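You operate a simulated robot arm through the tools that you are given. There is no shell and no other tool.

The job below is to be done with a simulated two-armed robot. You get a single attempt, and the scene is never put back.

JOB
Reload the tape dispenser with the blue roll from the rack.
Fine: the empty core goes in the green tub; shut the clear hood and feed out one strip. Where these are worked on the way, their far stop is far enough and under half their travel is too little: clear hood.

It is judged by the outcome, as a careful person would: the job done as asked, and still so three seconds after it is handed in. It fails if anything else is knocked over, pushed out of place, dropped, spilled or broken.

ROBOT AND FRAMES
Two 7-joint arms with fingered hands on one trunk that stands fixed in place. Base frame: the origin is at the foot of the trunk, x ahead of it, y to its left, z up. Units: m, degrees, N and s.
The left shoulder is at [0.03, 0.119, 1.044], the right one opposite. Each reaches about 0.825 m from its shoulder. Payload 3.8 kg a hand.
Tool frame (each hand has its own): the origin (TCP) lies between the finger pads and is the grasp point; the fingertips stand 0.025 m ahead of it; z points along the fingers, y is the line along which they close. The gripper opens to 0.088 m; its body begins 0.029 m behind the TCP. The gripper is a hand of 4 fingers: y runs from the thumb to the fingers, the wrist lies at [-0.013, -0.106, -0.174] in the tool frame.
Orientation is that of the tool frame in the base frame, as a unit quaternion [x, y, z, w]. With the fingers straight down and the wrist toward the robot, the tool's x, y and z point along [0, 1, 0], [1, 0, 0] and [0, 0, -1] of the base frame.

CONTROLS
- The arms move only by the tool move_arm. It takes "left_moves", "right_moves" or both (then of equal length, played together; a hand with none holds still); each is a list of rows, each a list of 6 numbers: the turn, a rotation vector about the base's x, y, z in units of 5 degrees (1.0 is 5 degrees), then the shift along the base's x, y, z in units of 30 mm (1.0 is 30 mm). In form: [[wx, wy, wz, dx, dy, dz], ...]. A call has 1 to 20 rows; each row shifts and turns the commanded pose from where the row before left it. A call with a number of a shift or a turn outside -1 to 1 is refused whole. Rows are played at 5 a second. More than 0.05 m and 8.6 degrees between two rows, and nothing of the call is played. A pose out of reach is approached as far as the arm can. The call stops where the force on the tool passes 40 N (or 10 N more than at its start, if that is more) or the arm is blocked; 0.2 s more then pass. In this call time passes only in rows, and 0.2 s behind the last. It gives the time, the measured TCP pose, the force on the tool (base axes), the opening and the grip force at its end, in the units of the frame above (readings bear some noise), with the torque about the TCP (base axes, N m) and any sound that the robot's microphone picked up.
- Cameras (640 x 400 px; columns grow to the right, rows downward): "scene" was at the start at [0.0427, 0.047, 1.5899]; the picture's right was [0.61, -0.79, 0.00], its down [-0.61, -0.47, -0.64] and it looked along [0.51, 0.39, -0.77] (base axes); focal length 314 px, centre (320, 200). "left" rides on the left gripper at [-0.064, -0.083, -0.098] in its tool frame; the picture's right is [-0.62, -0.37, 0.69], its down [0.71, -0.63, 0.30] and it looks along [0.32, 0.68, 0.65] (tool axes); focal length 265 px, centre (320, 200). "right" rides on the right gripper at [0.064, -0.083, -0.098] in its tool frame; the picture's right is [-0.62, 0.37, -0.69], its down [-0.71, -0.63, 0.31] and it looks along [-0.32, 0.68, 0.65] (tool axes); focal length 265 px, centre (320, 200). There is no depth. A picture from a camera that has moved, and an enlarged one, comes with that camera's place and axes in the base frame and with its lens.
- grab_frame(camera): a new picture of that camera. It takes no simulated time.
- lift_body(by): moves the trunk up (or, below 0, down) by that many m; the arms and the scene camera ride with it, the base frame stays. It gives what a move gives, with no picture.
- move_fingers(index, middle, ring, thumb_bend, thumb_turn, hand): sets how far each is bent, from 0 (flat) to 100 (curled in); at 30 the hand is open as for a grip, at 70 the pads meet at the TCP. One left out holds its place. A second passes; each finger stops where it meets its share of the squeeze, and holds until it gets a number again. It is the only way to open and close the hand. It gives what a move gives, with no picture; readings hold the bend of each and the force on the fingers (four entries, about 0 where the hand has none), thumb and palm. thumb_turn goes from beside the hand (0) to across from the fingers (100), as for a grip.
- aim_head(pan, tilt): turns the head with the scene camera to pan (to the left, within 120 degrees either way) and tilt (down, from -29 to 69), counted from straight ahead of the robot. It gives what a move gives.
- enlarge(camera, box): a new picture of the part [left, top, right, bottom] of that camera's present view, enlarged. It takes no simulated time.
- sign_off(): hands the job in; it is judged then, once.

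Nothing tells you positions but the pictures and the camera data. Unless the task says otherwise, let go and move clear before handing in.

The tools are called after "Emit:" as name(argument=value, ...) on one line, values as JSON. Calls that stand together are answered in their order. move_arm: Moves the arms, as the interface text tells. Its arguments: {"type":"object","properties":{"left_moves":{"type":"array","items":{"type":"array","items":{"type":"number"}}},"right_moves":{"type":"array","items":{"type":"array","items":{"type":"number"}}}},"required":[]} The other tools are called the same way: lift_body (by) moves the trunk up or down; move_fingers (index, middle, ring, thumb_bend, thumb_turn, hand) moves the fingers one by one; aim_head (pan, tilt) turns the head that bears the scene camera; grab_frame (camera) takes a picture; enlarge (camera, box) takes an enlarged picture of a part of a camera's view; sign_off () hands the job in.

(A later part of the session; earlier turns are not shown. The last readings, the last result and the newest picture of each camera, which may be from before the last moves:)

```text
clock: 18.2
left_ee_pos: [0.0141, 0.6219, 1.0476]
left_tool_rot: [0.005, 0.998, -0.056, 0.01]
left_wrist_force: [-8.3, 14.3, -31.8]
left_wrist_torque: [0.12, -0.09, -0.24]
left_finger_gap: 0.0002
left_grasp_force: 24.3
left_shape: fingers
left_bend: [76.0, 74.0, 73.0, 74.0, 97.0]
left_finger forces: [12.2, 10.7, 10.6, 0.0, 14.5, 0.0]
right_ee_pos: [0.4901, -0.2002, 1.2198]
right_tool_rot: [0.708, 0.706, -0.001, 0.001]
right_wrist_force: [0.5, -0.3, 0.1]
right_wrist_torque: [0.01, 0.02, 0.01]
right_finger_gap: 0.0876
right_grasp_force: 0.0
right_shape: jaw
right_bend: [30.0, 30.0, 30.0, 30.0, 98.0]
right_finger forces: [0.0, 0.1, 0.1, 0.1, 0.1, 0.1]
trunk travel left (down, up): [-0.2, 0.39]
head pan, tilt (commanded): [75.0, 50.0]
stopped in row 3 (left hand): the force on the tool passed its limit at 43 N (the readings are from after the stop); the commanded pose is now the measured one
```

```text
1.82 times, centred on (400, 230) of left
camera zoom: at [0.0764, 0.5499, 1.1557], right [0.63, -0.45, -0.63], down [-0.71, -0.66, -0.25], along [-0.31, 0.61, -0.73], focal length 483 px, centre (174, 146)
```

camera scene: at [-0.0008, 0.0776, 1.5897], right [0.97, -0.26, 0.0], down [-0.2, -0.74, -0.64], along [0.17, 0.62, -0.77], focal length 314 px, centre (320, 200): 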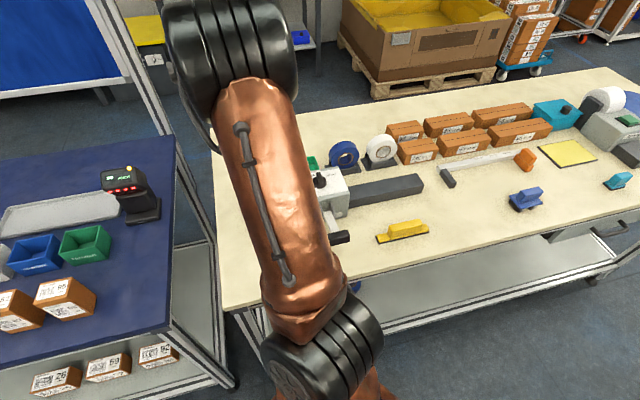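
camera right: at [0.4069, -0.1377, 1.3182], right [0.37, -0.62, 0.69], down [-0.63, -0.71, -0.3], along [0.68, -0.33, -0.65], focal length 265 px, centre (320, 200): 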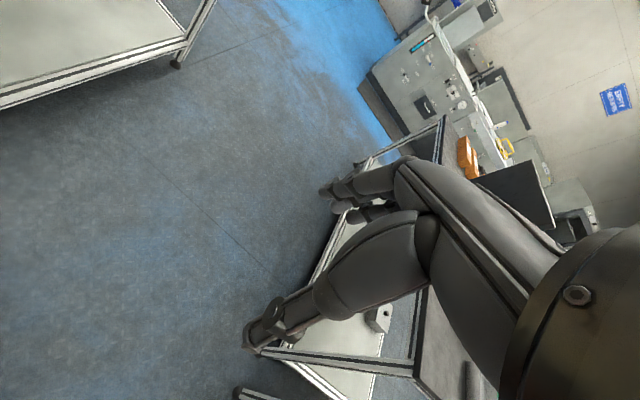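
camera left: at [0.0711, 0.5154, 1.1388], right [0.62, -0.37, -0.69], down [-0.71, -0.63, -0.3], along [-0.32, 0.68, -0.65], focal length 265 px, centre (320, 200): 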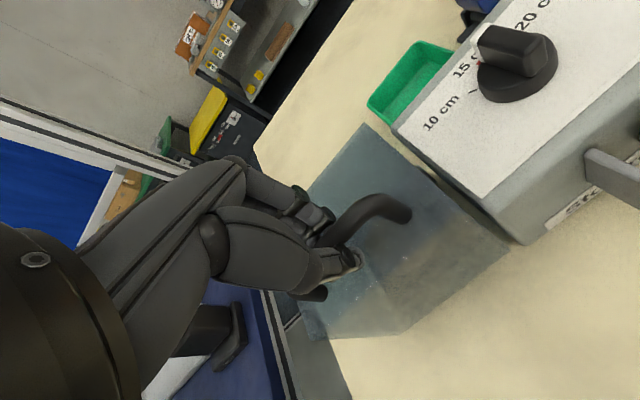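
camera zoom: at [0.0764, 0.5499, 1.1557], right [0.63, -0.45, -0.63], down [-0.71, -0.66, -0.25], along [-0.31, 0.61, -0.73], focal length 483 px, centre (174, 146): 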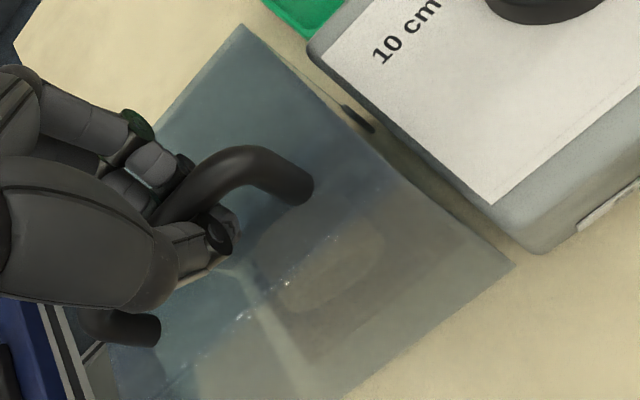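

The hood is nearly down (≈8°). I'll continue closing gently, leading with downward motion and restoring the hand tilt.

Emit:
move_arm(left_moves=[[0.2, 0, 0, -0.05, -0.1, -0.12], [0.3, 0, 0, -0.05, -0.15, -0.12], [0.3, 0, 0, -0.05, -0.15, -0.1], [0.3, 0, 0, -0.05, -0.15, -0.08]])

Emit:
enlarge(camera="left", box=[240, 120, 560, 340])

```text
clock: 19.2
left_ee_pos: [0.0112, 0.6058, 1.0375]
left_tool_rot: [0.007, 1.0, -0.006, 0.01]
left_wrist_force: [5.9, 11.2, -19.7]
left_wrist_torque: [0.1, -0.15, -0.27]
left_finger_gap: 0.0
left_grasp_force: 15.1
left_shape: fingers
left_bend: [76.0, 74.0, 73.0, 74.0, 97.0]
left_finger forces: [0.1, 7.7, 7.8, 0.0, 14.3, 0.1]
right_ee_pos: [0.4915, -0.2013, 1.2184]
right_tool_rot: [0.707, 0.707, 0.0, 0.0]
right_wrist_force: [-0.3, 0.9, 0.7]
right_wrist_torque: [-0.01, 0.02, -0.01]
right_finger_gap: 0.0876
right_grasp_force: 0.1
right_shape: jaw
right_bend: [30.0, 30.0, 30.0, 30.0, 98.0]
right_finger forces: [0.0, 0.0, 0.0, 0.0, 0.0, 0.1]
trunk travel left (down, up): [-0.2, 0.39]
head pan, tilt (commanded): [75.0, 50.0]
```

```text
1.82 times, centred on (400, 230) of left
camera zoom: at [0.0744, 0.5224, 1.1377], right [0.63, -0.39, -0.68], down [-0.72, -0.62, -0.31], along [-0.3, 0.68, -0.67], focal length 483 px, centre (174, 146)
```

zoom: 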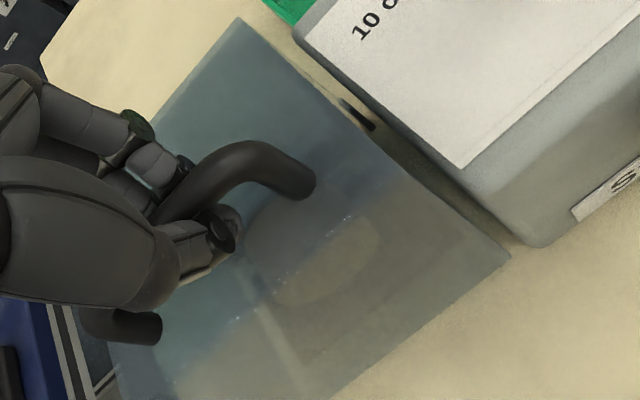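

The hood is essentially closed again. I'll release the handle and back straight up.

Emit:
move_fingers(hand="left", index=40, middle=40, ring=40, thumb_bend=40)

Emit:
move_arm(left_moves=[[0, 0, 0, 0, 0, 0.5], [0, 0, 0, 0, 0, 1], [0, 0, 0, 0, 0, 1], [0, 0, 0, 0, 0, 0.5]])

Emit:
lift_body(by=0.15)

Emit:
grab_frame(camera="scene")

Emit:
grab_frame(camera="left")

```text
clock: 20.2
left_ee_pos: [0.0088, 0.6027, 1.0392]
left_tool_rot: [0.007, 1.0, -0.005, 0.01]
left_wrist_force: [1.0, 0.3, 0.2]
left_wrist_torque: [-0.01, -0.01, 0.02]
left_finger_gap: 0.0632
left_grasp_force: 0.1
left_shape: fingers
left_bend: [40.0, 40.0, 40.0, 40.0, 97.0]
left_finger forces: [0.0, 0.1, 0.1, 0.0, 0.0, 0.1]
right_ee_pos: [0.4919, -0.2038, 1.2185]
right_tool_rot: [0.707, 0.707, 0.0, 0.0]
right_wrist_force: [-0.6, 0.2, -0.4]
right_wrist_torque: [0.02, -0.02, 0.02]
right_finger_gap: 0.0878
right_grasp_force: 0.0
right_shape: jaw
right_bend: [30.0, 30.0, 30.0, 30.0, 98.0]
right_finger forces: [0.0, 0.1, 0.1, 0.1, 0.1, 0.1]
trunk travel left (down, up): [-0.2, 0.39]
head pan, tilt (commanded): [75.0, 50.0]
```

```text
clock: 21.2
left_ee_pos: [0.0103, 0.6009, 1.13]
left_tool_rot: [0.006, 1.0, -0.004, 0.009]
left_wrist_force: [-0.2, 0.0, 0.0]
left_wrist_torque: [-0.01, -0.03, 0.03]
left_finger_gap: 0.0632
left_grasp_force: 0.0
left_shape: fingers
left_bend: [40.0, 40.0, 40.0, 40.0, 98.0]
left_finger forces: [0.0, 0.1, 0.0, 0.0, 0.0, 0.0]
right_ee_pos: [0.4915, -0.2053, 1.2182]
right_tool_rot: [0.708, 0.707, 0.0, 0.0]
right_wrist_force: [-0.6, -0.6, 0.9]
right_wrist_torque: [0.0, 0.0, 0.0]
right_finger_gap: 0.0874
right_grasp_force: 0.0
right_shape: jaw
right_bend: [30.0, 30.0, 30.0, 30.0, 98.0]
right_finger forces: [0.0, 0.0, 0.0, 0.1, 0.0, 0.1]
trunk travel left (down, up): [-0.2, 0.39]
head pan, tilt (commanded): [75.0, 50.0]
```

```text
clock: 23.0
left_ee_pos: [0.0107, 0.6021, 1.2784]
left_tool_rot: [0.007, 1.0, -0.005, 0.009]
left_wrist_force: [0.4, -0.9, 0.9]
left_wrist_torque: [-0.02, -0.02, 0.01]
left_finger_gap: 0.0632
left_grasp_force: 0.0
left_shape: fingers
left_bend: [40.0, 40.0, 40.0, 40.0, 98.0]
left_finger forces: [0.0, 0.0, 0.0, 0.1, 0.0, 0.0]
right_ee_pos: [0.4922, -0.2048, 1.369]
right_tool_rot: [0.707, 0.707, -0.001, 0.001]
right_wrist_force: [0.0, -0.1, -0.2]
right_wrist_torque: [-0.02, 0.0, 0.0]
right_finger_gap: 0.0876
right_grasp_force: 0.1
right_shape: jaw
right_bend: [30.0, 30.0, 30.0, 30.0, 98.0]
right_finger forces: [0.1, 0.0, 0.0, 0.0, 0.1, 0.0]
trunk travel left (down, up): [-0.35, 0.24]
head pan, tilt (commanded): [75.0, 50.0]
```

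```text
taken
camera scene: at [0.0014, 0.0746, 1.7397], right [0.97, -0.26, 0.0], down [-0.2, -0.74, -0.64], along [0.17, 0.62, -0.77], focal length 314 px, centre (320, 200)
```

scene: 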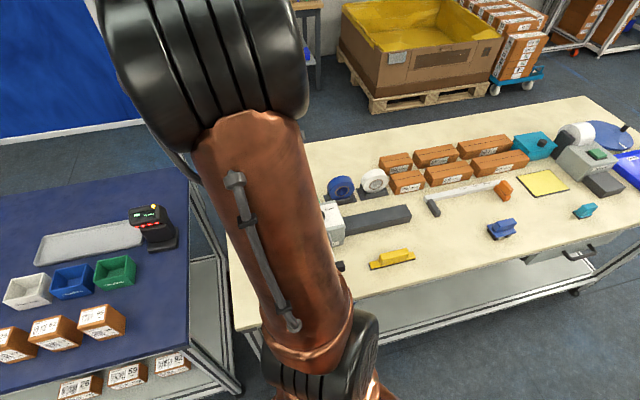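

```text
taken
camera left: at [0.0724, 0.519, 1.3793], right [0.63, -0.38, -0.68], down [-0.72, -0.62, -0.31], along [-0.3, 0.68, -0.67], focal length 265 px, centre (320, 200)
```

left: 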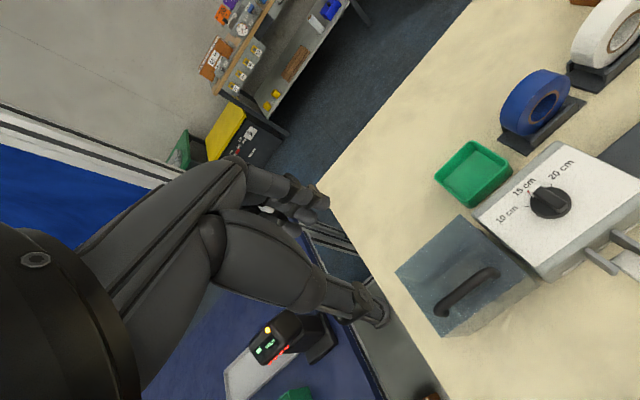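

Before re-gripping I'll rehearse the far end of the arc in free space behind the closed hood with the raised trunk, to check the arm can get there.

Emit:
move_arm(left_moves=[[-0.05, 0, -0.2, 0, 0, -1], [0, 0, 0, 0, 0, -1], [0, 0, 0, 0, 0, -1], [0, 0, 0, 0, 0, -1], [0, 0, 0, 0, 0, -1], [0, 0, 0, 0, 0, -0.6], [0, 0, 0, 0, 1, 0], [0, 0, 0, 0, 1, 0], [0, 0, 0, 0, 1, 0], [0, 0, 0, 0, 1, 0], [0, 0, 0, 0, 1, 0], [0, 0, 0, 0, 1, 0], [0, 0, 0, 0, 1, 0], [0, 0, 0, 0, 0.6, 0]])

Emit:
grab_frame(camera="scene")

```text
clock: 26.0
left_ee_pos: [0.0092, 0.8311, 1.1116]
left_tool_rot: [0.015, 1.0, -0.007, 0.009]
left_wrist_force: [-0.5, 0.3, 0.0]
left_wrist_torque: [0.01, -0.03, 0.01]
left_finger_gap: 0.0633
left_grasp_force: 0.1
left_shape: fingers
left_bend: [40.0, 40.0, 40.0, 40.0, 98.0]
left_finger forces: [0.0, 0.0, 0.0, 0.0, 0.1, 0.1]
right_ee_pos: [0.4912, -0.2032, 1.3673]
right_tool_rot: [0.707, 0.707, 0.0, -0.001]
right_wrist_force: [0.2, -0.1, 0.4]
right_wrist_torque: [-0.01, 0.01, 0.01]
right_finger_gap: 0.0875
right_grasp_force: 0.0
right_shape: jaw
right_bend: [30.0, 30.0, 30.0, 30.0, 98.0]
right_finger forces: [0.0, 0.0, 0.0, 0.0, 0.0, 0.0]
trunk travel left (down, up): [-0.35, 0.24]
head pan, tilt (commanded): [75.0, 50.0]
```

```text
taken
camera scene: at [0.002, 0.0752, 1.7399], right [0.97, -0.26, 0.0], down [-0.2, -0.74, -0.64], along [0.17, 0.62, -0.77], focal length 314 px, centre (320, 200)
```

scene: 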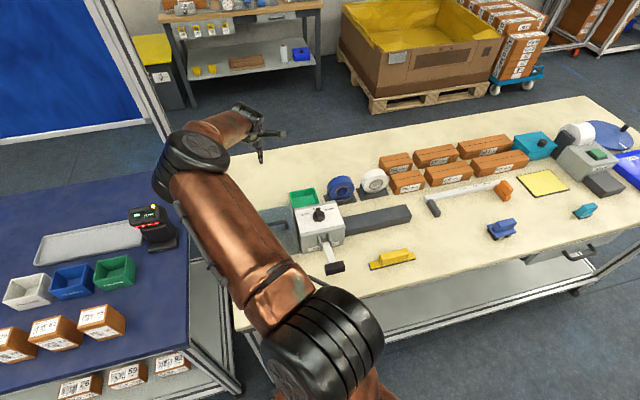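

The arm reaches the far side well with the trunk raised. I'll test lower and with the hand tilted back.

Emit:
move_arm(left_moves=[[-0.6, 0, 0, 0, 0, -0.8], [-0.6, 0, 0, 0, 0, -0.8], [-0.6, 0, 0, 0, 0, -0.8], [-0.6, 0, 0, 0, 0, -0.8]])

Emit:
grab_frame(camera="scene")

Emit:
grab_frame(camera="left")

```text
clock: 27.0
left_ee_pos: [0.0097, 0.8314, 1.0151]
left_tool_rot: [0.013, 0.993, -0.113, 0.01]
left_wrist_force: [0.0, 0.3, 0.7]
left_wrist_torque: [0.01, 0.0, -0.07]
left_finger_gap: 0.0631
left_grasp_force: 0.0
left_shape: fingers
left_bend: [40.0, 40.0, 40.0, 40.0, 98.0]
left_finger forces: [0.0, 0.0, 0.0, 0.0, 0.1, 0.0]
right_ee_pos: [0.4913, -0.2033, 1.3677]
right_tool_rot: [0.707, 0.707, 0.0, 0.0]
right_wrist_force: [-0.3, 0.3, 0.4]
right_wrist_torque: [0.0, 0.0, 0.0]
right_finger_gap: 0.0876
right_grasp_force: 0.0
right_shape: jaw
right_bend: [30.0, 30.0, 30.0, 30.0, 98.0]
right_finger forces: [0.0, 0.0, 0.1, 0.0, 0.0, 0.0]
trunk travel left (down, up): [-0.35, 0.24]
head pan, tilt (commanded): [75.0, 50.0]
```

```text
taken
camera scene: at [0.0022, 0.0758, 1.7398], right [0.97, -0.26, 0.0], down [-0.2, -0.74, -0.64], along [0.17, 0.62, -0.77], focal length 314 px, centre (320, 200)
```

scene: 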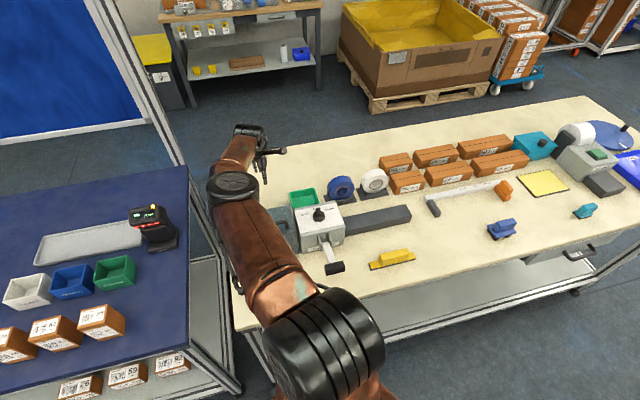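

```text
taken
camera left: at [0.071, 0.7697, 1.131], right [0.62, -0.53, -0.58], down [-0.73, -0.66, -0.17], along [-0.29, 0.53, -0.8], focal length 265 px, centre (320, 200)
```

left: 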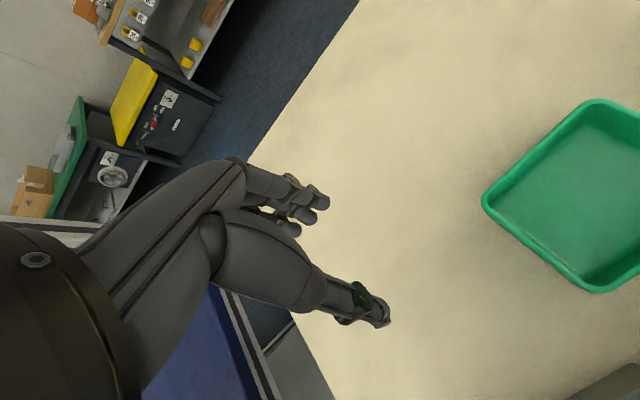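

The arm can follow the whole arc at this trunk height. I'll return over the handle and go down around it.

Emit:
move_arm(left_moves=[[0.6, 0, 0, 0, 0, 0.9], [0.6, 0, 0, 0, 0, 0.9], [0.6, 0, 0, 0, 0, 0.9], [0.6, 0, 0, 0, -0.8, 0.9], [0, 0, 0, 0, -1, 0], [0, 0, 0, 0, -1, 0], [0, 0, 0, 0, -1, 0], [0, 0, 0, 0, -1, 0], [0, 0, 0, 0, -1, 0], [0, 0, 0, 0, -1, 0], [0, 0, 0, 0, -0.9, 0], [0, 0, 0, 0, 0, -0.9], [0, 0, 0, 0, 0, -0.9], [0, 0, 0, 0, 0, -0.9]])

Emit:
grab_frame(camera="left")

```text
clock: 30.0
left_ee_pos: [0.0098, 0.6009, 1.0413]
left_tool_rot: [0.014, 1.0, -0.006, 0.01]
left_wrist_force: [0.9, 0.2, -0.3]
left_wrist_torque: [-0.01, -0.01, 0.03]
left_finger_gap: 0.0632
left_grasp_force: 0.1
left_shape: fingers
left_bend: [40.0, 40.0, 40.0, 40.0, 98.0]
left_finger forces: [0.1, 0.0, 0.0, 0.0, 0.0, 0.1]
right_ee_pos: [0.4909, -0.204, 1.3684]
right_tool_rot: [0.708, 0.707, 0.001, 0.001]
right_wrist_force: [-0.2, -0.5, 0.0]
right_wrist_torque: [-0.01, 0.01, -0.01]
right_finger_gap: 0.0874
right_grasp_force: 0.0
right_shape: jaw
right_bend: [30.0, 30.0, 30.0, 30.0, 98.0]
right_finger forces: [0.0, 0.1, 0.1, 0.0, 0.0, 0.1]
trunk travel left (down, up): [-0.35, 0.24]
head pan, tilt (commanded): [75.0, 50.0]
```

```text
taken
camera left: at [0.0713, 0.5163, 1.1424], right [0.62, -0.4, -0.68], down [-0.73, -0.61, -0.31], along [-0.29, 0.68, -0.67], focal length 265 px, centre (320, 200)
```

left: 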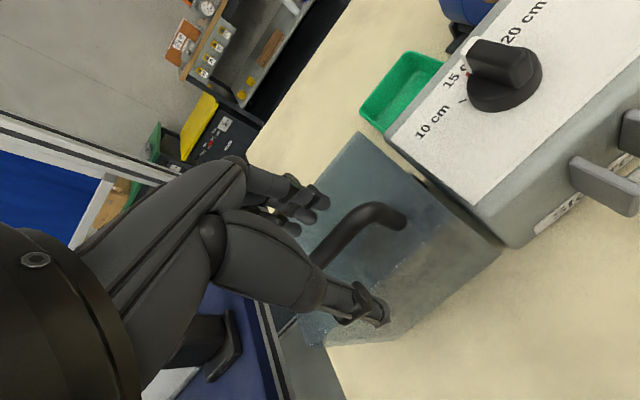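

The bar is again between thumb and fingers; I'll go 10 mm lower and grip firmly.

Emit:
move_arm(left_moves=[[0, 0, -0.2, 0, 0, -0.2], [0, 0, 0, 0, 0, -0.15]])

Emit:
move_fingers(hand="left", index=80, middle=80, ring=80, thumb_bend=80)

Emit:
move_arm(left_moves=[[0, 0, 0, 0, 0.15, 0.08], [0, 0, 0, 0, 0.15, 0.08], [0, 0, 0, 0, 0.15, 0.08], [0, 0, 0, 0, 0.237, 0.09], [0, 0, 0, 0, 0.24, 0.09], [0, 0, 0, 0, 0.236, 0.075], [0, 0, 0, 0, 0.237, 0.075]])

Emit:
enlarge(camera="left", box=[240, 120, 560, 340])

```text
clock: 30.6
left_ee_pos: [0.0092, 0.6, 1.0312]
left_tool_rot: [0.023, 1.0, -0.007, 0.01]
left_wrist_force: [-0.8, 0.0, -0.7]
left_wrist_torque: [0.0, 0.01, 0.02]
left_finger_gap: 0.0631
left_grasp_force: 0.0
left_shape: fingers
left_bend: [40.0, 40.0, 40.0, 40.0, 98.0]
left_finger forces: [0.0, 0.1, 0.0, 0.0, 0.0, 0.0]
right_ee_pos: [0.4916, -0.204, 1.3693]
right_tool_rot: [0.707, 0.707, 0.0, 0.0]
right_wrist_force: [0.0, -0.5, 0.7]
right_wrist_torque: [-0.03, 0.02, -0.04]
right_finger_gap: 0.0876
right_grasp_force: 0.0
right_shape: jaw
right_bend: [30.0, 30.0, 30.0, 30.0, 98.0]
right_finger forces: [0.0, 0.0, 0.0, 0.0, 0.0, 0.1]
trunk travel left (down, up): [-0.35, 0.24]
head pan, tilt (commanded): [75.0, 50.0]
```

```text
clock: 31.6
left_ee_pos: [0.01, 0.6017, 1.0295]
left_tool_rot: [0.022, 1.0, -0.008, 0.009]
left_wrist_force: [0.1, 8.9, -14.4]
left_wrist_torque: [0.01, -0.24, -0.15]
left_finger_gap: 0.0
left_grasp_force: 7.6
left_shape: fingers
left_bend: [77.0, 78.0, 77.0, 73.0, 97.0]
left_finger forces: [0.0, 6.0, 9.7, 0.0, 0.1, 0.1]
right_ee_pos: [0.4919, -0.2005, 1.3678]
right_tool_rot: [0.707, 0.707, -0.001, 0.001]
right_wrist_force: [0.7, 0.0, -0.7]
right_wrist_torque: [0.01, 0.01, 0.01]
right_finger_gap: 0.0875
right_grasp_force: 0.1
right_shape: jaw
right_bend: [30.0, 30.0, 30.0, 30.0, 98.0]
right_finger forces: [0.1, 0.0, 0.0, 0.0, 0.0, 0.0]
trunk travel left (down, up): [-0.35, 0.24]
head pan, tilt (commanded): [75.0, 50.0]
```

```text
clock: 33.2
left_ee_pos: [0.0099, 0.6426, 1.0472]
left_tool_rot: [0.023, 1.0, -0.008, 0.009]
left_wrist_force: [-3.0, 3.4, -14.0]
left_wrist_torque: [-0.03, -0.19, -0.1]
left_finger_gap: 0.0
left_grasp_force: 7.3
left_shape: fingers
left_bend: [77.0, 79.0, 78.0, 73.0, 97.0]
left_finger forces: [0.0, 5.0, 9.0, 0.1, 0.0, 0.0]
right_ee_pos: [0.4902, -0.2027, 1.3693]
right_tool_rot: [0.707, 0.707, -0.001, 0.001]
right_wrist_force: [-0.4, -0.3, -0.2]
right_wrist_torque: [0.03, 0.0, -0.04]
right_finger_gap: 0.0876
right_grasp_force: 0.1
right_shape: jaw
right_bend: [30.0, 30.0, 30.0, 30.0, 98.0]
right_finger forces: [0.0, 0.0, 0.0, 0.0, 0.0, 0.0]
trunk travel left (down, up): [-0.35, 0.24]
head pan, tilt (commanded): [75.0, 50.0]
```

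```text
1.82 times, centred on (400, 230) of left
camera zoom: at [0.0695, 0.5583, 1.1471], right [0.62, -0.41, -0.67], down [-0.74, -0.6, -0.31], along [-0.28, 0.69, -0.67], focal length 483 px, centre (174, 146)
```

zoom: 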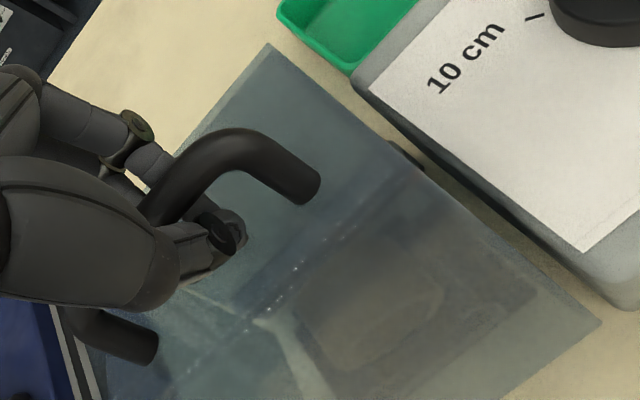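

Around 15° open with steady forces. Continuing along the arc to about 50°.

Emit:
move_arm(left_moves=[[-0.3, 0, 0, 0, 0.483, 0.107], [-0.3, 0, 0, 0, 0.493, 0.06], [-0.3, 0, 0, 0, 0.497, 0.023], [-0.3, 0, 0, 0, 0.497, -0.023]])

Emit:
enlarge(camera="left", box=[240, 120, 560, 340])

```text
clock: 34.2
left_ee_pos: [0.01, 0.7023, 1.0525]
left_tool_rot: [0.022, 0.998, -0.061, 0.011]
left_wrist_force: [-0.2, -3.7, -23.2]
left_wrist_torque: [-0.04, -0.41, 0.03]
left_finger_gap: 0.0
left_grasp_force: 11.3
left_shape: fingers
left_bend: [77.0, 78.0, 77.0, 73.0, 97.0]
left_finger forces: [0.0, 8.6, 14.3, 0.0, 0.1, 0.0]
right_ee_pos: [0.4915, -0.201, 1.3691]
right_tool_rot: [0.708, 0.707, -0.001, 0.001]
right_wrist_force: [-0.3, 0.3, 0.2]
right_wrist_torque: [0.0, 0.02, -0.01]
right_finger_gap: 0.0876
right_grasp_force: 0.1
right_shape: jaw
right_bend: [30.0, 30.0, 30.0, 30.0, 98.0]
right_finger forces: [0.1, 0.1, 0.0, 0.1, 0.1, 0.1]
trunk travel left (down, up): [-0.35, 0.24]
head pan, tilt (commanded): [75.0, 50.0]
```

```text
1.82 times, centred on (400, 230) of left
camera zoom: at [0.0693, 0.6277, 1.1607], right [0.62, -0.48, -0.63], down [-0.74, -0.63, -0.24], along [-0.28, 0.61, -0.74], focal length 483 px, centre (174, 146)
```

zoom: 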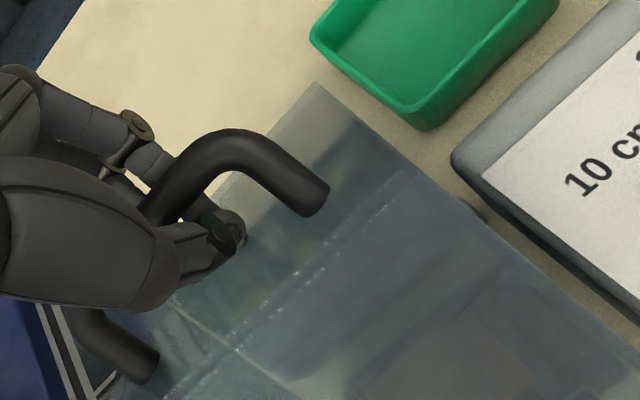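

About 35° open; a downward pull of 23 N says my path is slightly high, so I'll bias the next steps lower.

Emit:
move_arm(left_moves=[[-0.2, 0, 0, 0, 0.2, -0.12], [-0.3, 0, 0, 0, 0.47, -0.14], [-0.3, 0, 0, 0, 0.47, -0.16], [-0.3, 0, 0, 0, 0.46, -0.2]])

Emit:
enlarge(camera="left", box=[240, 120, 560, 340])

Emit:
grab_frame(camera="scene")

```text
clock: 35.2
left_ee_pos: [0.0096, 0.7483, 1.034]
left_tool_rot: [0.023, 0.994, -0.108, 0.011]
left_wrist_force: [0.1, -3.6, -7.5]
left_wrist_torque: [0.01, -0.17, 0.09]
left_finger_gap: 0.0001
left_grasp_force: 4.4
left_shape: fingers
left_bend: [77.0, 80.0, 79.0, 73.0, 97.0]
left_finger forces: [0.0, 2.2, 6.6, 0.0, 0.0, 0.0]
right_ee_pos: [0.4924, -0.2025, 1.3689]
right_tool_rot: [0.707, 0.707, 0.0, 0.0]
right_wrist_force: [-0.2, -0.2, -0.5]
right_wrist_torque: [-0.04, 0.01, -0.02]
right_finger_gap: 0.0876
right_grasp_force: 0.1
right_shape: jaw
right_bend: [30.0, 30.0, 30.0, 30.0, 98.0]
right_finger forces: [0.0, 0.0, 0.0, 0.0, 0.0, 0.0]
trunk travel left (down, up): [-0.35, 0.24]
head pan, tilt (commanded): [75.0, 50.0]
```

```text
1.82 times, centred on (400, 230) of left
camera zoom: at [0.0692, 0.6858, 1.1491], right [0.62, -0.53, -0.58], down [-0.74, -0.65, -0.18], along [-0.28, 0.54, -0.79], focal length 483 px, centre (174, 146)
```

zoom: 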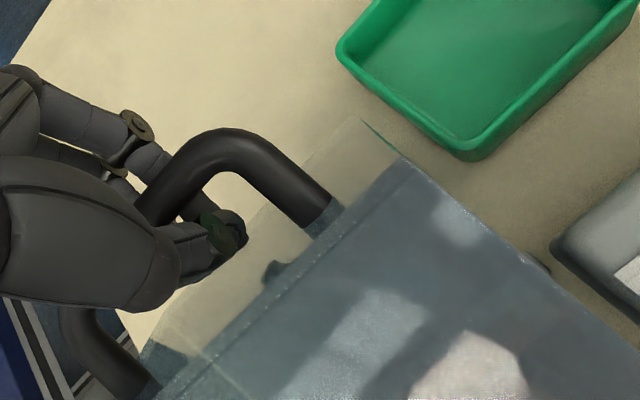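

```text
taken
camera scene: at [0.0011, 0.076, 1.7398], right [0.97, -0.26, 0.0], down [-0.2, -0.74, -0.64], along [0.17, 0.62, -0.77], focal length 314 px, centre (320, 200)
```

scene: 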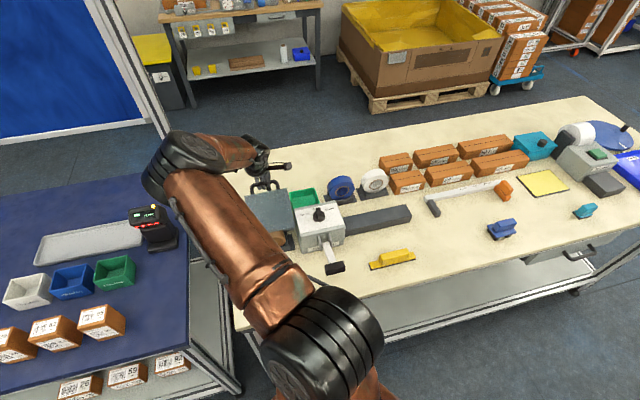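

The hood is past 60° and the brown core is visible below. From the trace I fit a hinge at about y=0.678, z=0.91; continuing down the back side of the arc.

Emit:
move_arm(left_moves=[[-0.4, 0, 0, 0, 0.37, -0.24], [-0.4, 0, 0, 0, 0.33, -0.25], [-0.4, 0, 0, 0, 0.3, -0.28]])

Emit:
enlarge(camera="left", box=[240, 120, 560, 340])

Emit:
enlarge(camera="scene", box=[220, 120, 380, 280])

```text
clock: 36.0
left_ee_pos: [0.0099, 0.7786, 1.0116]
left_tool_rot: [0.022, 0.987, -0.16, 0.012]
left_wrist_force: [0.1, -3.6, -4.5]
left_wrist_torque: [0.01, -0.1, 0.07]
left_finger_gap: 0.0
left_grasp_force: 2.9
left_shape: fingers
left_bend: [77.0, 80.0, 79.0, 73.0, 97.0]
left_finger forces: [0.0, 0.6, 5.2, 0.0, 0.1, 0.1]
right_ee_pos: [0.4915, -0.2045, 1.3689]
right_tool_rot: [0.707, 0.707, -0.001, 0.0]
right_wrist_force: [0.1, -0.4, 0.5]
right_wrist_torque: [-0.01, -0.02, 0.0]
right_finger_gap: 0.0877
right_grasp_force: 0.1
right_shape: jaw
right_bend: [30.0, 30.0, 30.0, 30.0, 98.0]
right_finger forces: [0.0, 0.1, 0.0, 0.0, 0.1, 0.0]
trunk travel left (down, up): [-0.35, 0.24]
head pan, tilt (commanded): [75.0, 50.0]
```

```text
1.82 times, centred on (400, 230) of left
camera zoom: at [0.0688, 0.7288, 1.1329], right [0.61, -0.59, -0.52], down [-0.74, -0.67, -0.11], along [-0.28, 0.46, -0.84], focal length 483 px, centre (174, 146)
```

zoom: 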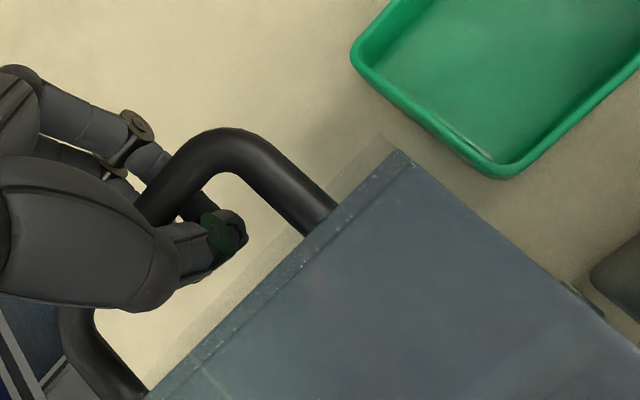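

```text
2.50 times, centred on (300, 200) of scene
camera zoom: at [0.0013, 0.0753, 1.7399], right [0.97, -0.26, 0.0], down [-0.2, -0.74, -0.64], along [0.17, 0.62, -0.77], focal length 785 px, centre (370, 200)
```

zoom: 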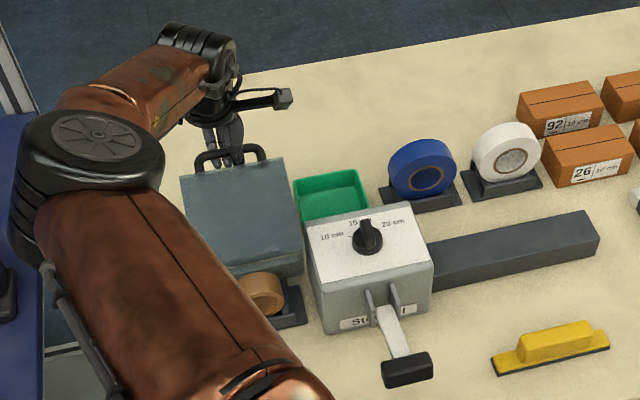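

The hood is close to 80° open; the brown core on its black cradle is visible. Continuing gently to the stop.

Emit:
move_arm(left_moves=[[-0.3, 0, 0, 0, 0.27, -0.3], [-0.3, 0, 0, 0, 0.24, -0.33], [-0.2, 0, 0, 0, 0.21, -0.35]])

Emit:
enlarge(camera="left", box=[240, 120, 560, 340])

Emit:
enlarge(camera="scene", box=[220, 120, 380, 280])

```text
clock: 36.8
left_ee_pos: [0.0097, 0.8003, 0.9821]
left_tool_rot: [0.022, 0.981, -0.193, 0.013]
left_wrist_force: [-0.4, 0.2, -0.2]
left_wrist_torque: [0.03, 0.0, -0.03]
left_finger_gap: 0.0
left_grasp_force: 0.6
left_shape: fingers
left_bend: [77.0, 80.0, 80.0, 73.0, 97.0]
left_finger forces: [0.0, 0.0, 0.4, 0.1, 0.0, 0.0]
right_ee_pos: [0.4928, -0.2038, 1.3688]
right_tool_rot: [0.707, 0.707, 0.0, 0.0]
right_wrist_force: [-0.8, 0.2, -0.2]
right_wrist_torque: [0.02, 0.01, 0.03]
right_finger_gap: 0.0875
right_grasp_force: 0.1
right_shape: jaw
right_bend: [30.0, 30.0, 30.0, 30.0, 98.0]
right_finger forces: [0.0, 0.0, 0.1, 0.0, 0.0, 0.0]
trunk travel left (down, up): [-0.35, 0.24]
head pan, tilt (commanded): [75.0, 50.0]
```

```text
1.82 times, centred on (400, 230) of left
camera zoom: at [0.0697, 0.7587, 1.1064], right [0.61, -0.63, -0.48], down [-0.74, -0.67, -0.07], along [-0.28, 0.4, -0.87], focal length 483 px, centre (174, 146)
```

zoom: 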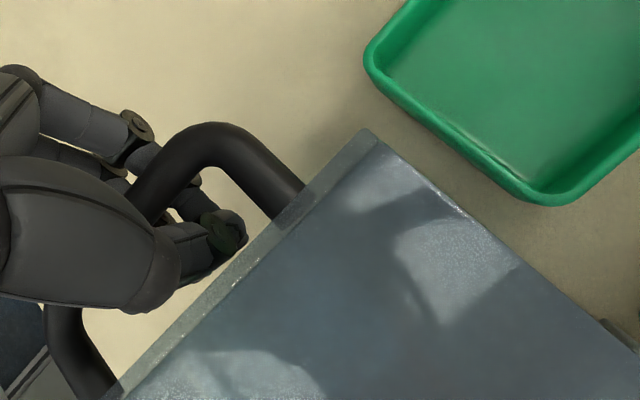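

```text
2.50 times, centred on (300, 200) of scene
camera zoom: at [0.0022, 0.0753, 1.7399], right [0.97, -0.26, 0.0], down [-0.2, -0.74, -0.64], along [0.17, 0.62, -0.77], focal length 785 px, centre (370, 200)
```

zoom: 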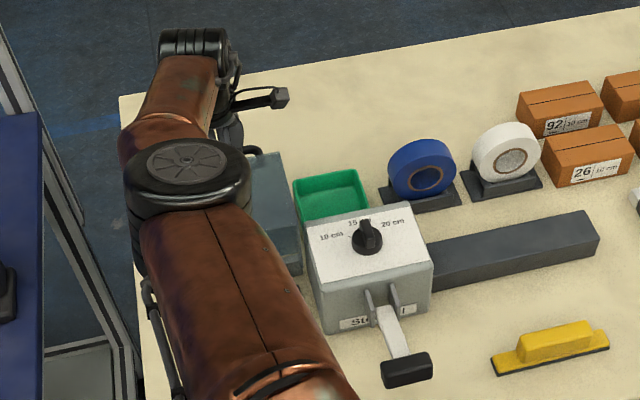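

The hood rests at about 90° with no force on the hand. I'll open the fingers only slightly on the thumb side so as not to push the hood, and check it stays.

Emit:
move_fingers(hand="left", index=35, middle=35, ring=35, thumb_bend=62)

Emit:
enlarge(camera="left", box=[240, 120, 560, 340])

```text
clock: 37.8
left_ee_pos: [0.0096, 0.8001, 0.9821]
left_tool_rot: [0.021, 0.981, -0.194, 0.013]
left_wrist_force: [0.6, 1.5, 0.8]
left_wrist_torque: [0.05, -0.04, 0.03]
left_finger_gap: 0.0421
left_grasp_force: 0.7
left_shape: fingers
left_bend: [35.0, 35.0, 35.0, 65.0, 98.0]
left_finger forces: [0.0, 0.0, 0.0, 0.0, 1.9, 0.0]
right_ee_pos: [0.4916, -0.2039, 1.3686]
right_tool_rot: [0.707, 0.708, 0.001, 0.0]
right_wrist_force: [0.2, -0.2, -0.2]
right_wrist_torque: [0.0, 0.02, 0.03]
right_finger_gap: 0.0879
right_grasp_force: 0.1
right_shape: jaw
right_bend: [30.0, 30.0, 30.0, 30.0, 98.0]
right_finger forces: [0.0, 0.0, 0.0, 0.0, 0.0, 0.1]
trunk travel left (down, up): [-0.35, 0.24]
head pan, tilt (commanded): [75.0, 50.0]
```

```text
1.82 times, centred on (400, 230) of left
camera zoom: at [0.0693, 0.7584, 1.1065], right [0.61, -0.63, -0.48], down [-0.74, -0.67, -0.07], along [-0.28, 0.4, -0.87], focal length 483 px, centre (174, 146)
```

zoom: 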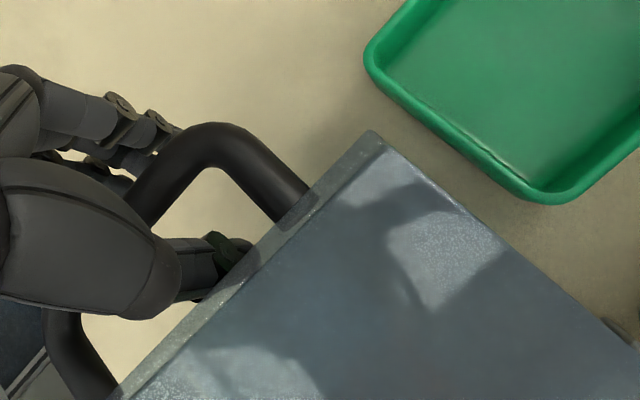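

The hood stays open; the thumb's back is lightly touching the hood's top face. I'll raise the hand in small steps while levelling it so the thumb slides out between bar and hood.

Emit:
move_arm(left_moves=[[0.4, 0, 0, 0, 0.05, 0.15], [0.4, 0, 0, 0, 0.05, 0.15]])

Emit:
enlarge(camera="left", box=[240, 120, 560, 340])

```text
clock: 38.4
left_ee_pos: [0.0093, 0.8027, 0.9908]
left_tool_rot: [0.022, 0.987, -0.159, 0.013]
left_wrist_force: [0.4, 1.4, 0.4]
left_wrist_torque: [-0.03, 0.0, -0.01]
left_finger_gap: 0.0437
left_grasp_force: 0.6
left_shape: fingers
left_bend: [35.0, 35.0, 35.0, 63.0, 98.0]
left_finger forces: [0.0, 0.1, 0.1, 0.0, 0.6, 0.0]
right_ee_pos: [0.4914, -0.2041, 1.3685]
right_tool_rot: [0.707, 0.707, 0.001, 0.001]
right_wrist_force: [-0.2, -0.8, -0.3]
right_wrist_torque: [-0.02, 0.01, 0.01]
right_finger_gap: 0.0875
right_grasp_force: 0.2
right_shape: jaw
right_bend: [30.0, 30.0, 30.0, 30.0, 98.0]
right_finger forces: [0.1, 0.0, 0.1, 0.1, 0.1, 0.0]
trunk travel left (down, up): [-0.35, 0.24]
head pan, tilt (commanded): [75.0, 50.0]
```

```text
1.82 times, centred on (400, 230) of left
camera zoom: at [0.0684, 0.7525, 1.1124], right [0.61, -0.59, -0.52], down [-0.74, -0.67, -0.11], along [-0.28, 0.46, -0.84], focal length 483 px, centre (174, 146)
```

zoom: 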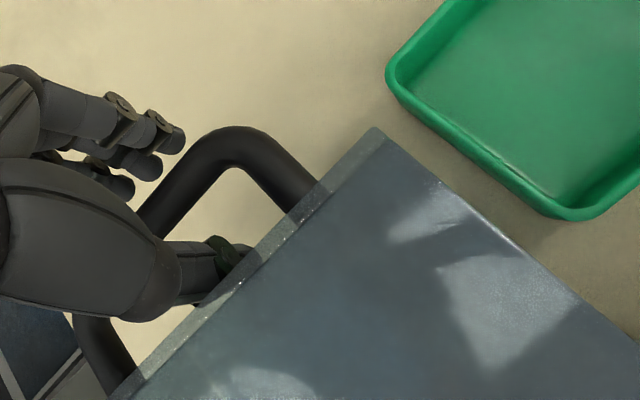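

Clean so far. Continuing to withdraw upward.

Emit:
move_arm(left_moves=[[0.4, 0, 0, 0, 0.1, 0.25], [0.3, 0, 0, 0, 0.05, 0.3], [0, 0, 0, 0, 0, 0.4]])

Emit:
enlarge(camera="left", box=[240, 120, 560, 340])

```text
clock: 39.2
left_ee_pos: [0.0107, 0.8082, 1.0192]
left_tool_rot: [0.022, 0.991, -0.128, 0.012]
left_wrist_force: [0.1, 0.6, 0.1]
left_wrist_torque: [0.01, 0.02, 0.0]
left_finger_gap: 0.044
left_grasp_force: 0.4
left_shape: fingers
left_bend: [35.0, 35.0, 35.0, 63.0, 98.0]
left_finger forces: [0.0, 0.0, 0.0, 0.0, 0.5, 0.0]
right_ee_pos: [0.491, -0.2045, 1.3686]
right_tool_rot: [0.708, 0.707, 0.0, 0.0]
right_wrist_force: [1.1, 0.1, 1.2]
right_wrist_torque: [0.0, 0.0, 0.0]
right_finger_gap: 0.0875
right_grasp_force: 0.1
right_shape: jaw
right_bend: [30.0, 30.0, 30.0, 30.0, 98.0]
right_finger forces: [0.0, 0.0, 0.0, 0.0, 0.0, 0.1]
trunk travel left (down, up): [-0.35, 0.24]
head pan, tilt (commanded): [75.0, 50.0]
```

```text
1.82 times, centred on (400, 230) of left
camera zoom: at [0.0696, 0.7503, 1.1375], right [0.61, -0.56, -0.56], down [-0.74, -0.66, -0.15], along [-0.28, 0.51, -0.82], focal length 483 px, centre (174, 146)
```

zoom: 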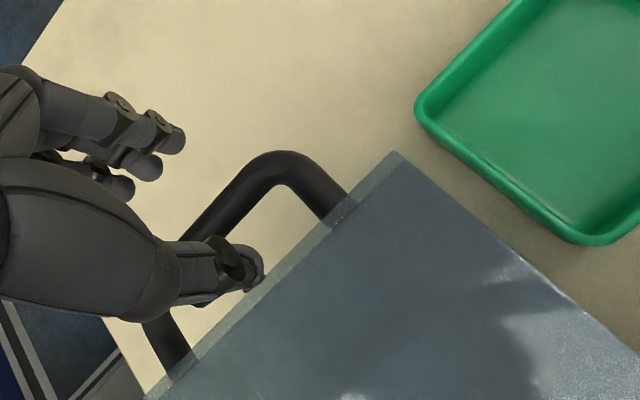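

The thumb is nearly out; raising well clear, then retreating to view the cradle.

Emit:
move_arm(left_moves=[[0, 0, 0, 0, 0, 0.6], [0, 0, 0, 0, 0, 1], [0, 0, 0, 0, 0, 1], [0, 0, 0, 0, 0, 1], [0.4, 0, 0, 0, 0, 1], [0.4, 0, 0, 0.8, -0.6, 0.5], [0.4, 0, 0, 1, -1, 0.2], [0.4, 0, 0, 1, -1, 0.2], [0, 0, 0, 1, -1, 0.2], [0, 0, 0, 1, -1, 0.2], [0, 0, 0, 1, -1, 0.2], [0, 0, 0, 1, -1, 0.2], [0, 0, 0, 1, -1, 0.2], [0, 0, 0, 1, -1, 0.2]])

Emit:
grab_frame(camera="scene")

Emit:
grab_frame(camera="left")

```text
clock: 42.2
left_ee_pos: [0.2744, 0.5471, 1.2202]
left_tool_rot: [0.022, 0.998, -0.059, 0.01]
left_wrist_force: [0.1, 0.9, 0.2]
left_wrist_torque: [0.06, 0.0, -0.01]
left_finger_gap: 0.0447
left_grasp_force: 0.1
left_shape: fingers
left_bend: [35.0, 35.0, 35.0, 62.0, 98.0]
left_finger forces: [0.1, 0.0, 0.1, 0.0, 0.1, 0.0]
right_ee_pos: [0.4924, -0.2038, 1.3684]
right_tool_rot: [0.706, 0.708, 0.0, -0.001]
right_wrist_force: [-0.2, -0.2, 0.6]
right_wrist_torque: [-0.01, 0.01, 0.0]
right_finger_gap: 0.0878
right_grasp_force: 0.1
right_shape: jaw
right_bend: [30.0, 30.0, 30.0, 30.0, 98.0]
right_finger forces: [0.0, 0.0, 0.0, 0.0, 0.1, 0.1]
trunk travel left (down, up): [-0.35, 0.24]
head pan, tilt (commanded): [75.0, 50.0]
```

```text
taken
camera scene: at [0.003, 0.0739, 1.7399], right [0.97, -0.26, 0.0], down [-0.2, -0.74, -0.64], along [0.17, 0.62, -0.77], focal length 314 px, centre (320, 200)
```

scene: 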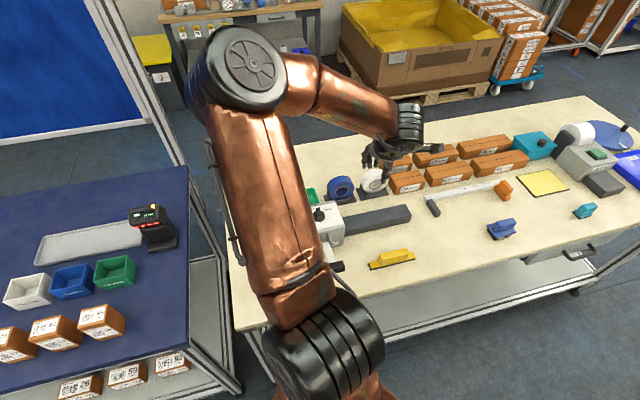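

```text
taken
camera left: at [0.3341, 0.473, 1.3294], right [0.61, -0.47, -0.63], down [-0.74, -0.63, -0.24], along [-0.28, 0.61, -0.74], focal length 265 px, centre (320, 200)
```

left: 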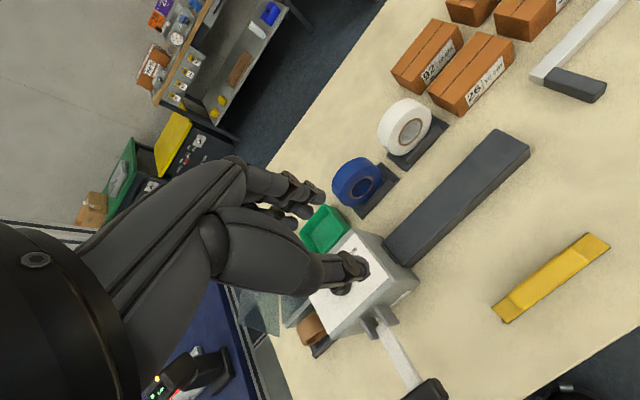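

The hood stays open. The upper arm blocks the head's view of the cradle, so I'll move the left hand further right/back.

Emit:
move_arm(left_moves=[[0, 0, 0, 0.6, -1, 0.5], [0, 0, 0, 0.6, -1, 0.5], [0, 0, 0, 0.6, -1, 0.5], [0, 0, 0, 0.6, -1, 0.5], [0, 0, 0, 0.6, -1, 0.5], [0, 0, 0, 0.6, -1, 0.5], [0, 0, 0, 0.6, -1, 0.5]])

Emit:
grab_frame(camera="scene")

```text
clock: 43.8
left_ee_pos: [0.4035, 0.3375, 1.3266]
left_tool_rot: [0.023, 0.998, -0.06, 0.01]
left_wrist_force: [-1.0, -0.1, 0.0]
left_wrist_torque: [0.03, 0.02, -0.02]
left_finger_gap: 0.0449
left_grasp_force: 0.0
left_shape: fingers
left_bend: [35.0, 35.0, 35.0, 62.0, 98.0]
left_finger forces: [0.1, 0.0, 0.1, 0.0, 0.0, 0.0]
right_ee_pos: [0.4936, -0.2039, 1.3684]
right_tool_rot: [0.707, 0.707, 0.0, -0.001]
right_wrist_force: [-0.5, -0.7, 0.0]
right_wrist_torque: [0.01, -0.02, -0.01]
right_finger_gap: 0.0878
right_grasp_force: 0.1
right_shape: jaw
right_bend: [30.0, 30.0, 30.0, 30.0, 98.0]
right_finger forces: [0.1, 0.0, 0.0, 0.0, 0.1, 0.1]
trunk travel left (down, up): [-0.35, 0.24]
head pan, tilt (commanded): [75.0, 50.0]
```

```text
taken
camera scene: at [0.0029, 0.0737, 1.7399], right [0.97, -0.26, 0.0], down [-0.2, -0.74, -0.64], along [0.17, 0.62, -0.77], focal length 314 px, centre (320, 200)
```

scene: 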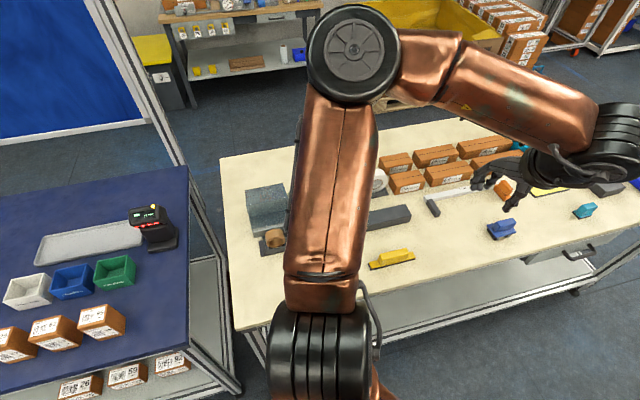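

The cradle with the brown core is now visible to the head camera. Enlarging it.

Emit:
enlarge(camera="scene", box=[236, 175, 300, 260])

Emit:
enlarge(camera="left", box=[200, 150, 400, 300])

```text
4.71 times, centred on (268, 218) of scene
camera zoom: at [0.0029, 0.0737, 1.7399], right [0.97, -0.26, 0.0], down [-0.2, -0.74, -0.64], along [0.17, 0.62, -0.77], focal length 1478 px, centre (565, 118)
```

zoom: 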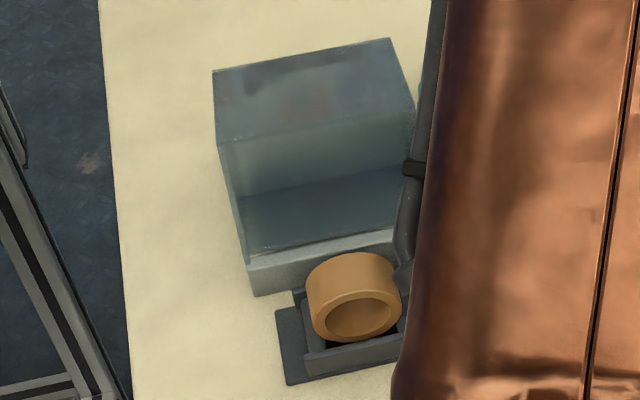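

```text
2.67 times, centred on (300, 225) of left
camera zoom: at [0.4618, 0.2645, 1.4354], right [0.61, -0.47, -0.63], down [-0.74, -0.63, -0.24], along [-0.28, 0.62, -0.74], focal length 708 px, centre (373, 133)
```

zoom: 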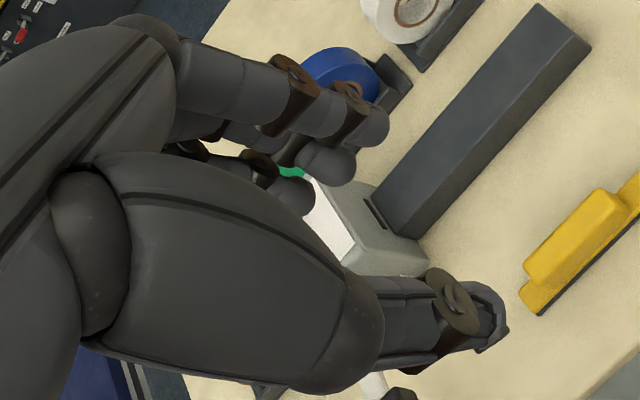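

The core rests in a trough-type cradle just like the rack stands, axis along y, at about (0.007, 0.63, 0.915). I'll zoom in more for accurate measurements.

Emit:
enlarge(camera="scene", box=[252, 222, 294, 260])

Emit:
enlarge(camera="scene", box=[360, 160, 400, 200])

```text
10.53 times, centred on (273, 241) of scene
camera zoom: at [0.0029, 0.0737, 1.7399], right [0.97, -0.26, 0.0], down [-0.2, -0.74, -0.64], along [0.17, 0.62, -0.77], focal length 3305 px, centre (815, -232)
```

zoom: 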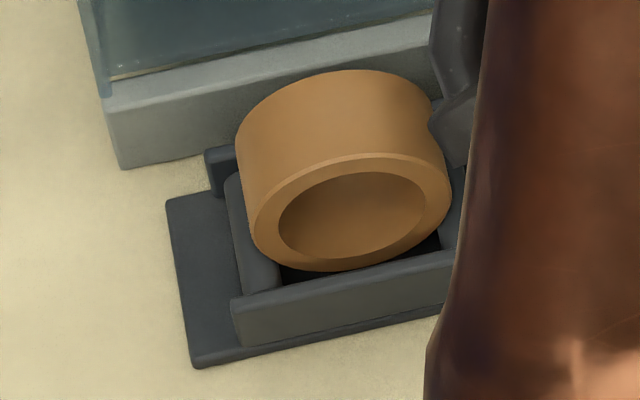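

```text
10.00 times, centred on (380, 180) of scene
camera zoom: at [0.0029, 0.0737, 1.7399], right [0.97, -0.26, 0.0], down [-0.2, -0.74, -0.64], along [0.17, 0.62, -0.77], focal length 3140 px, centre (-280, 400)
```

zoom: 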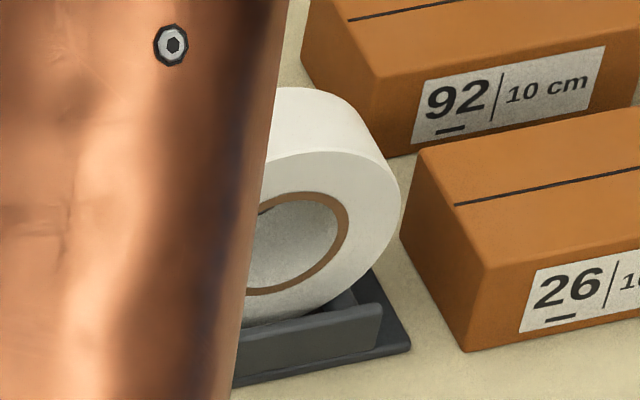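

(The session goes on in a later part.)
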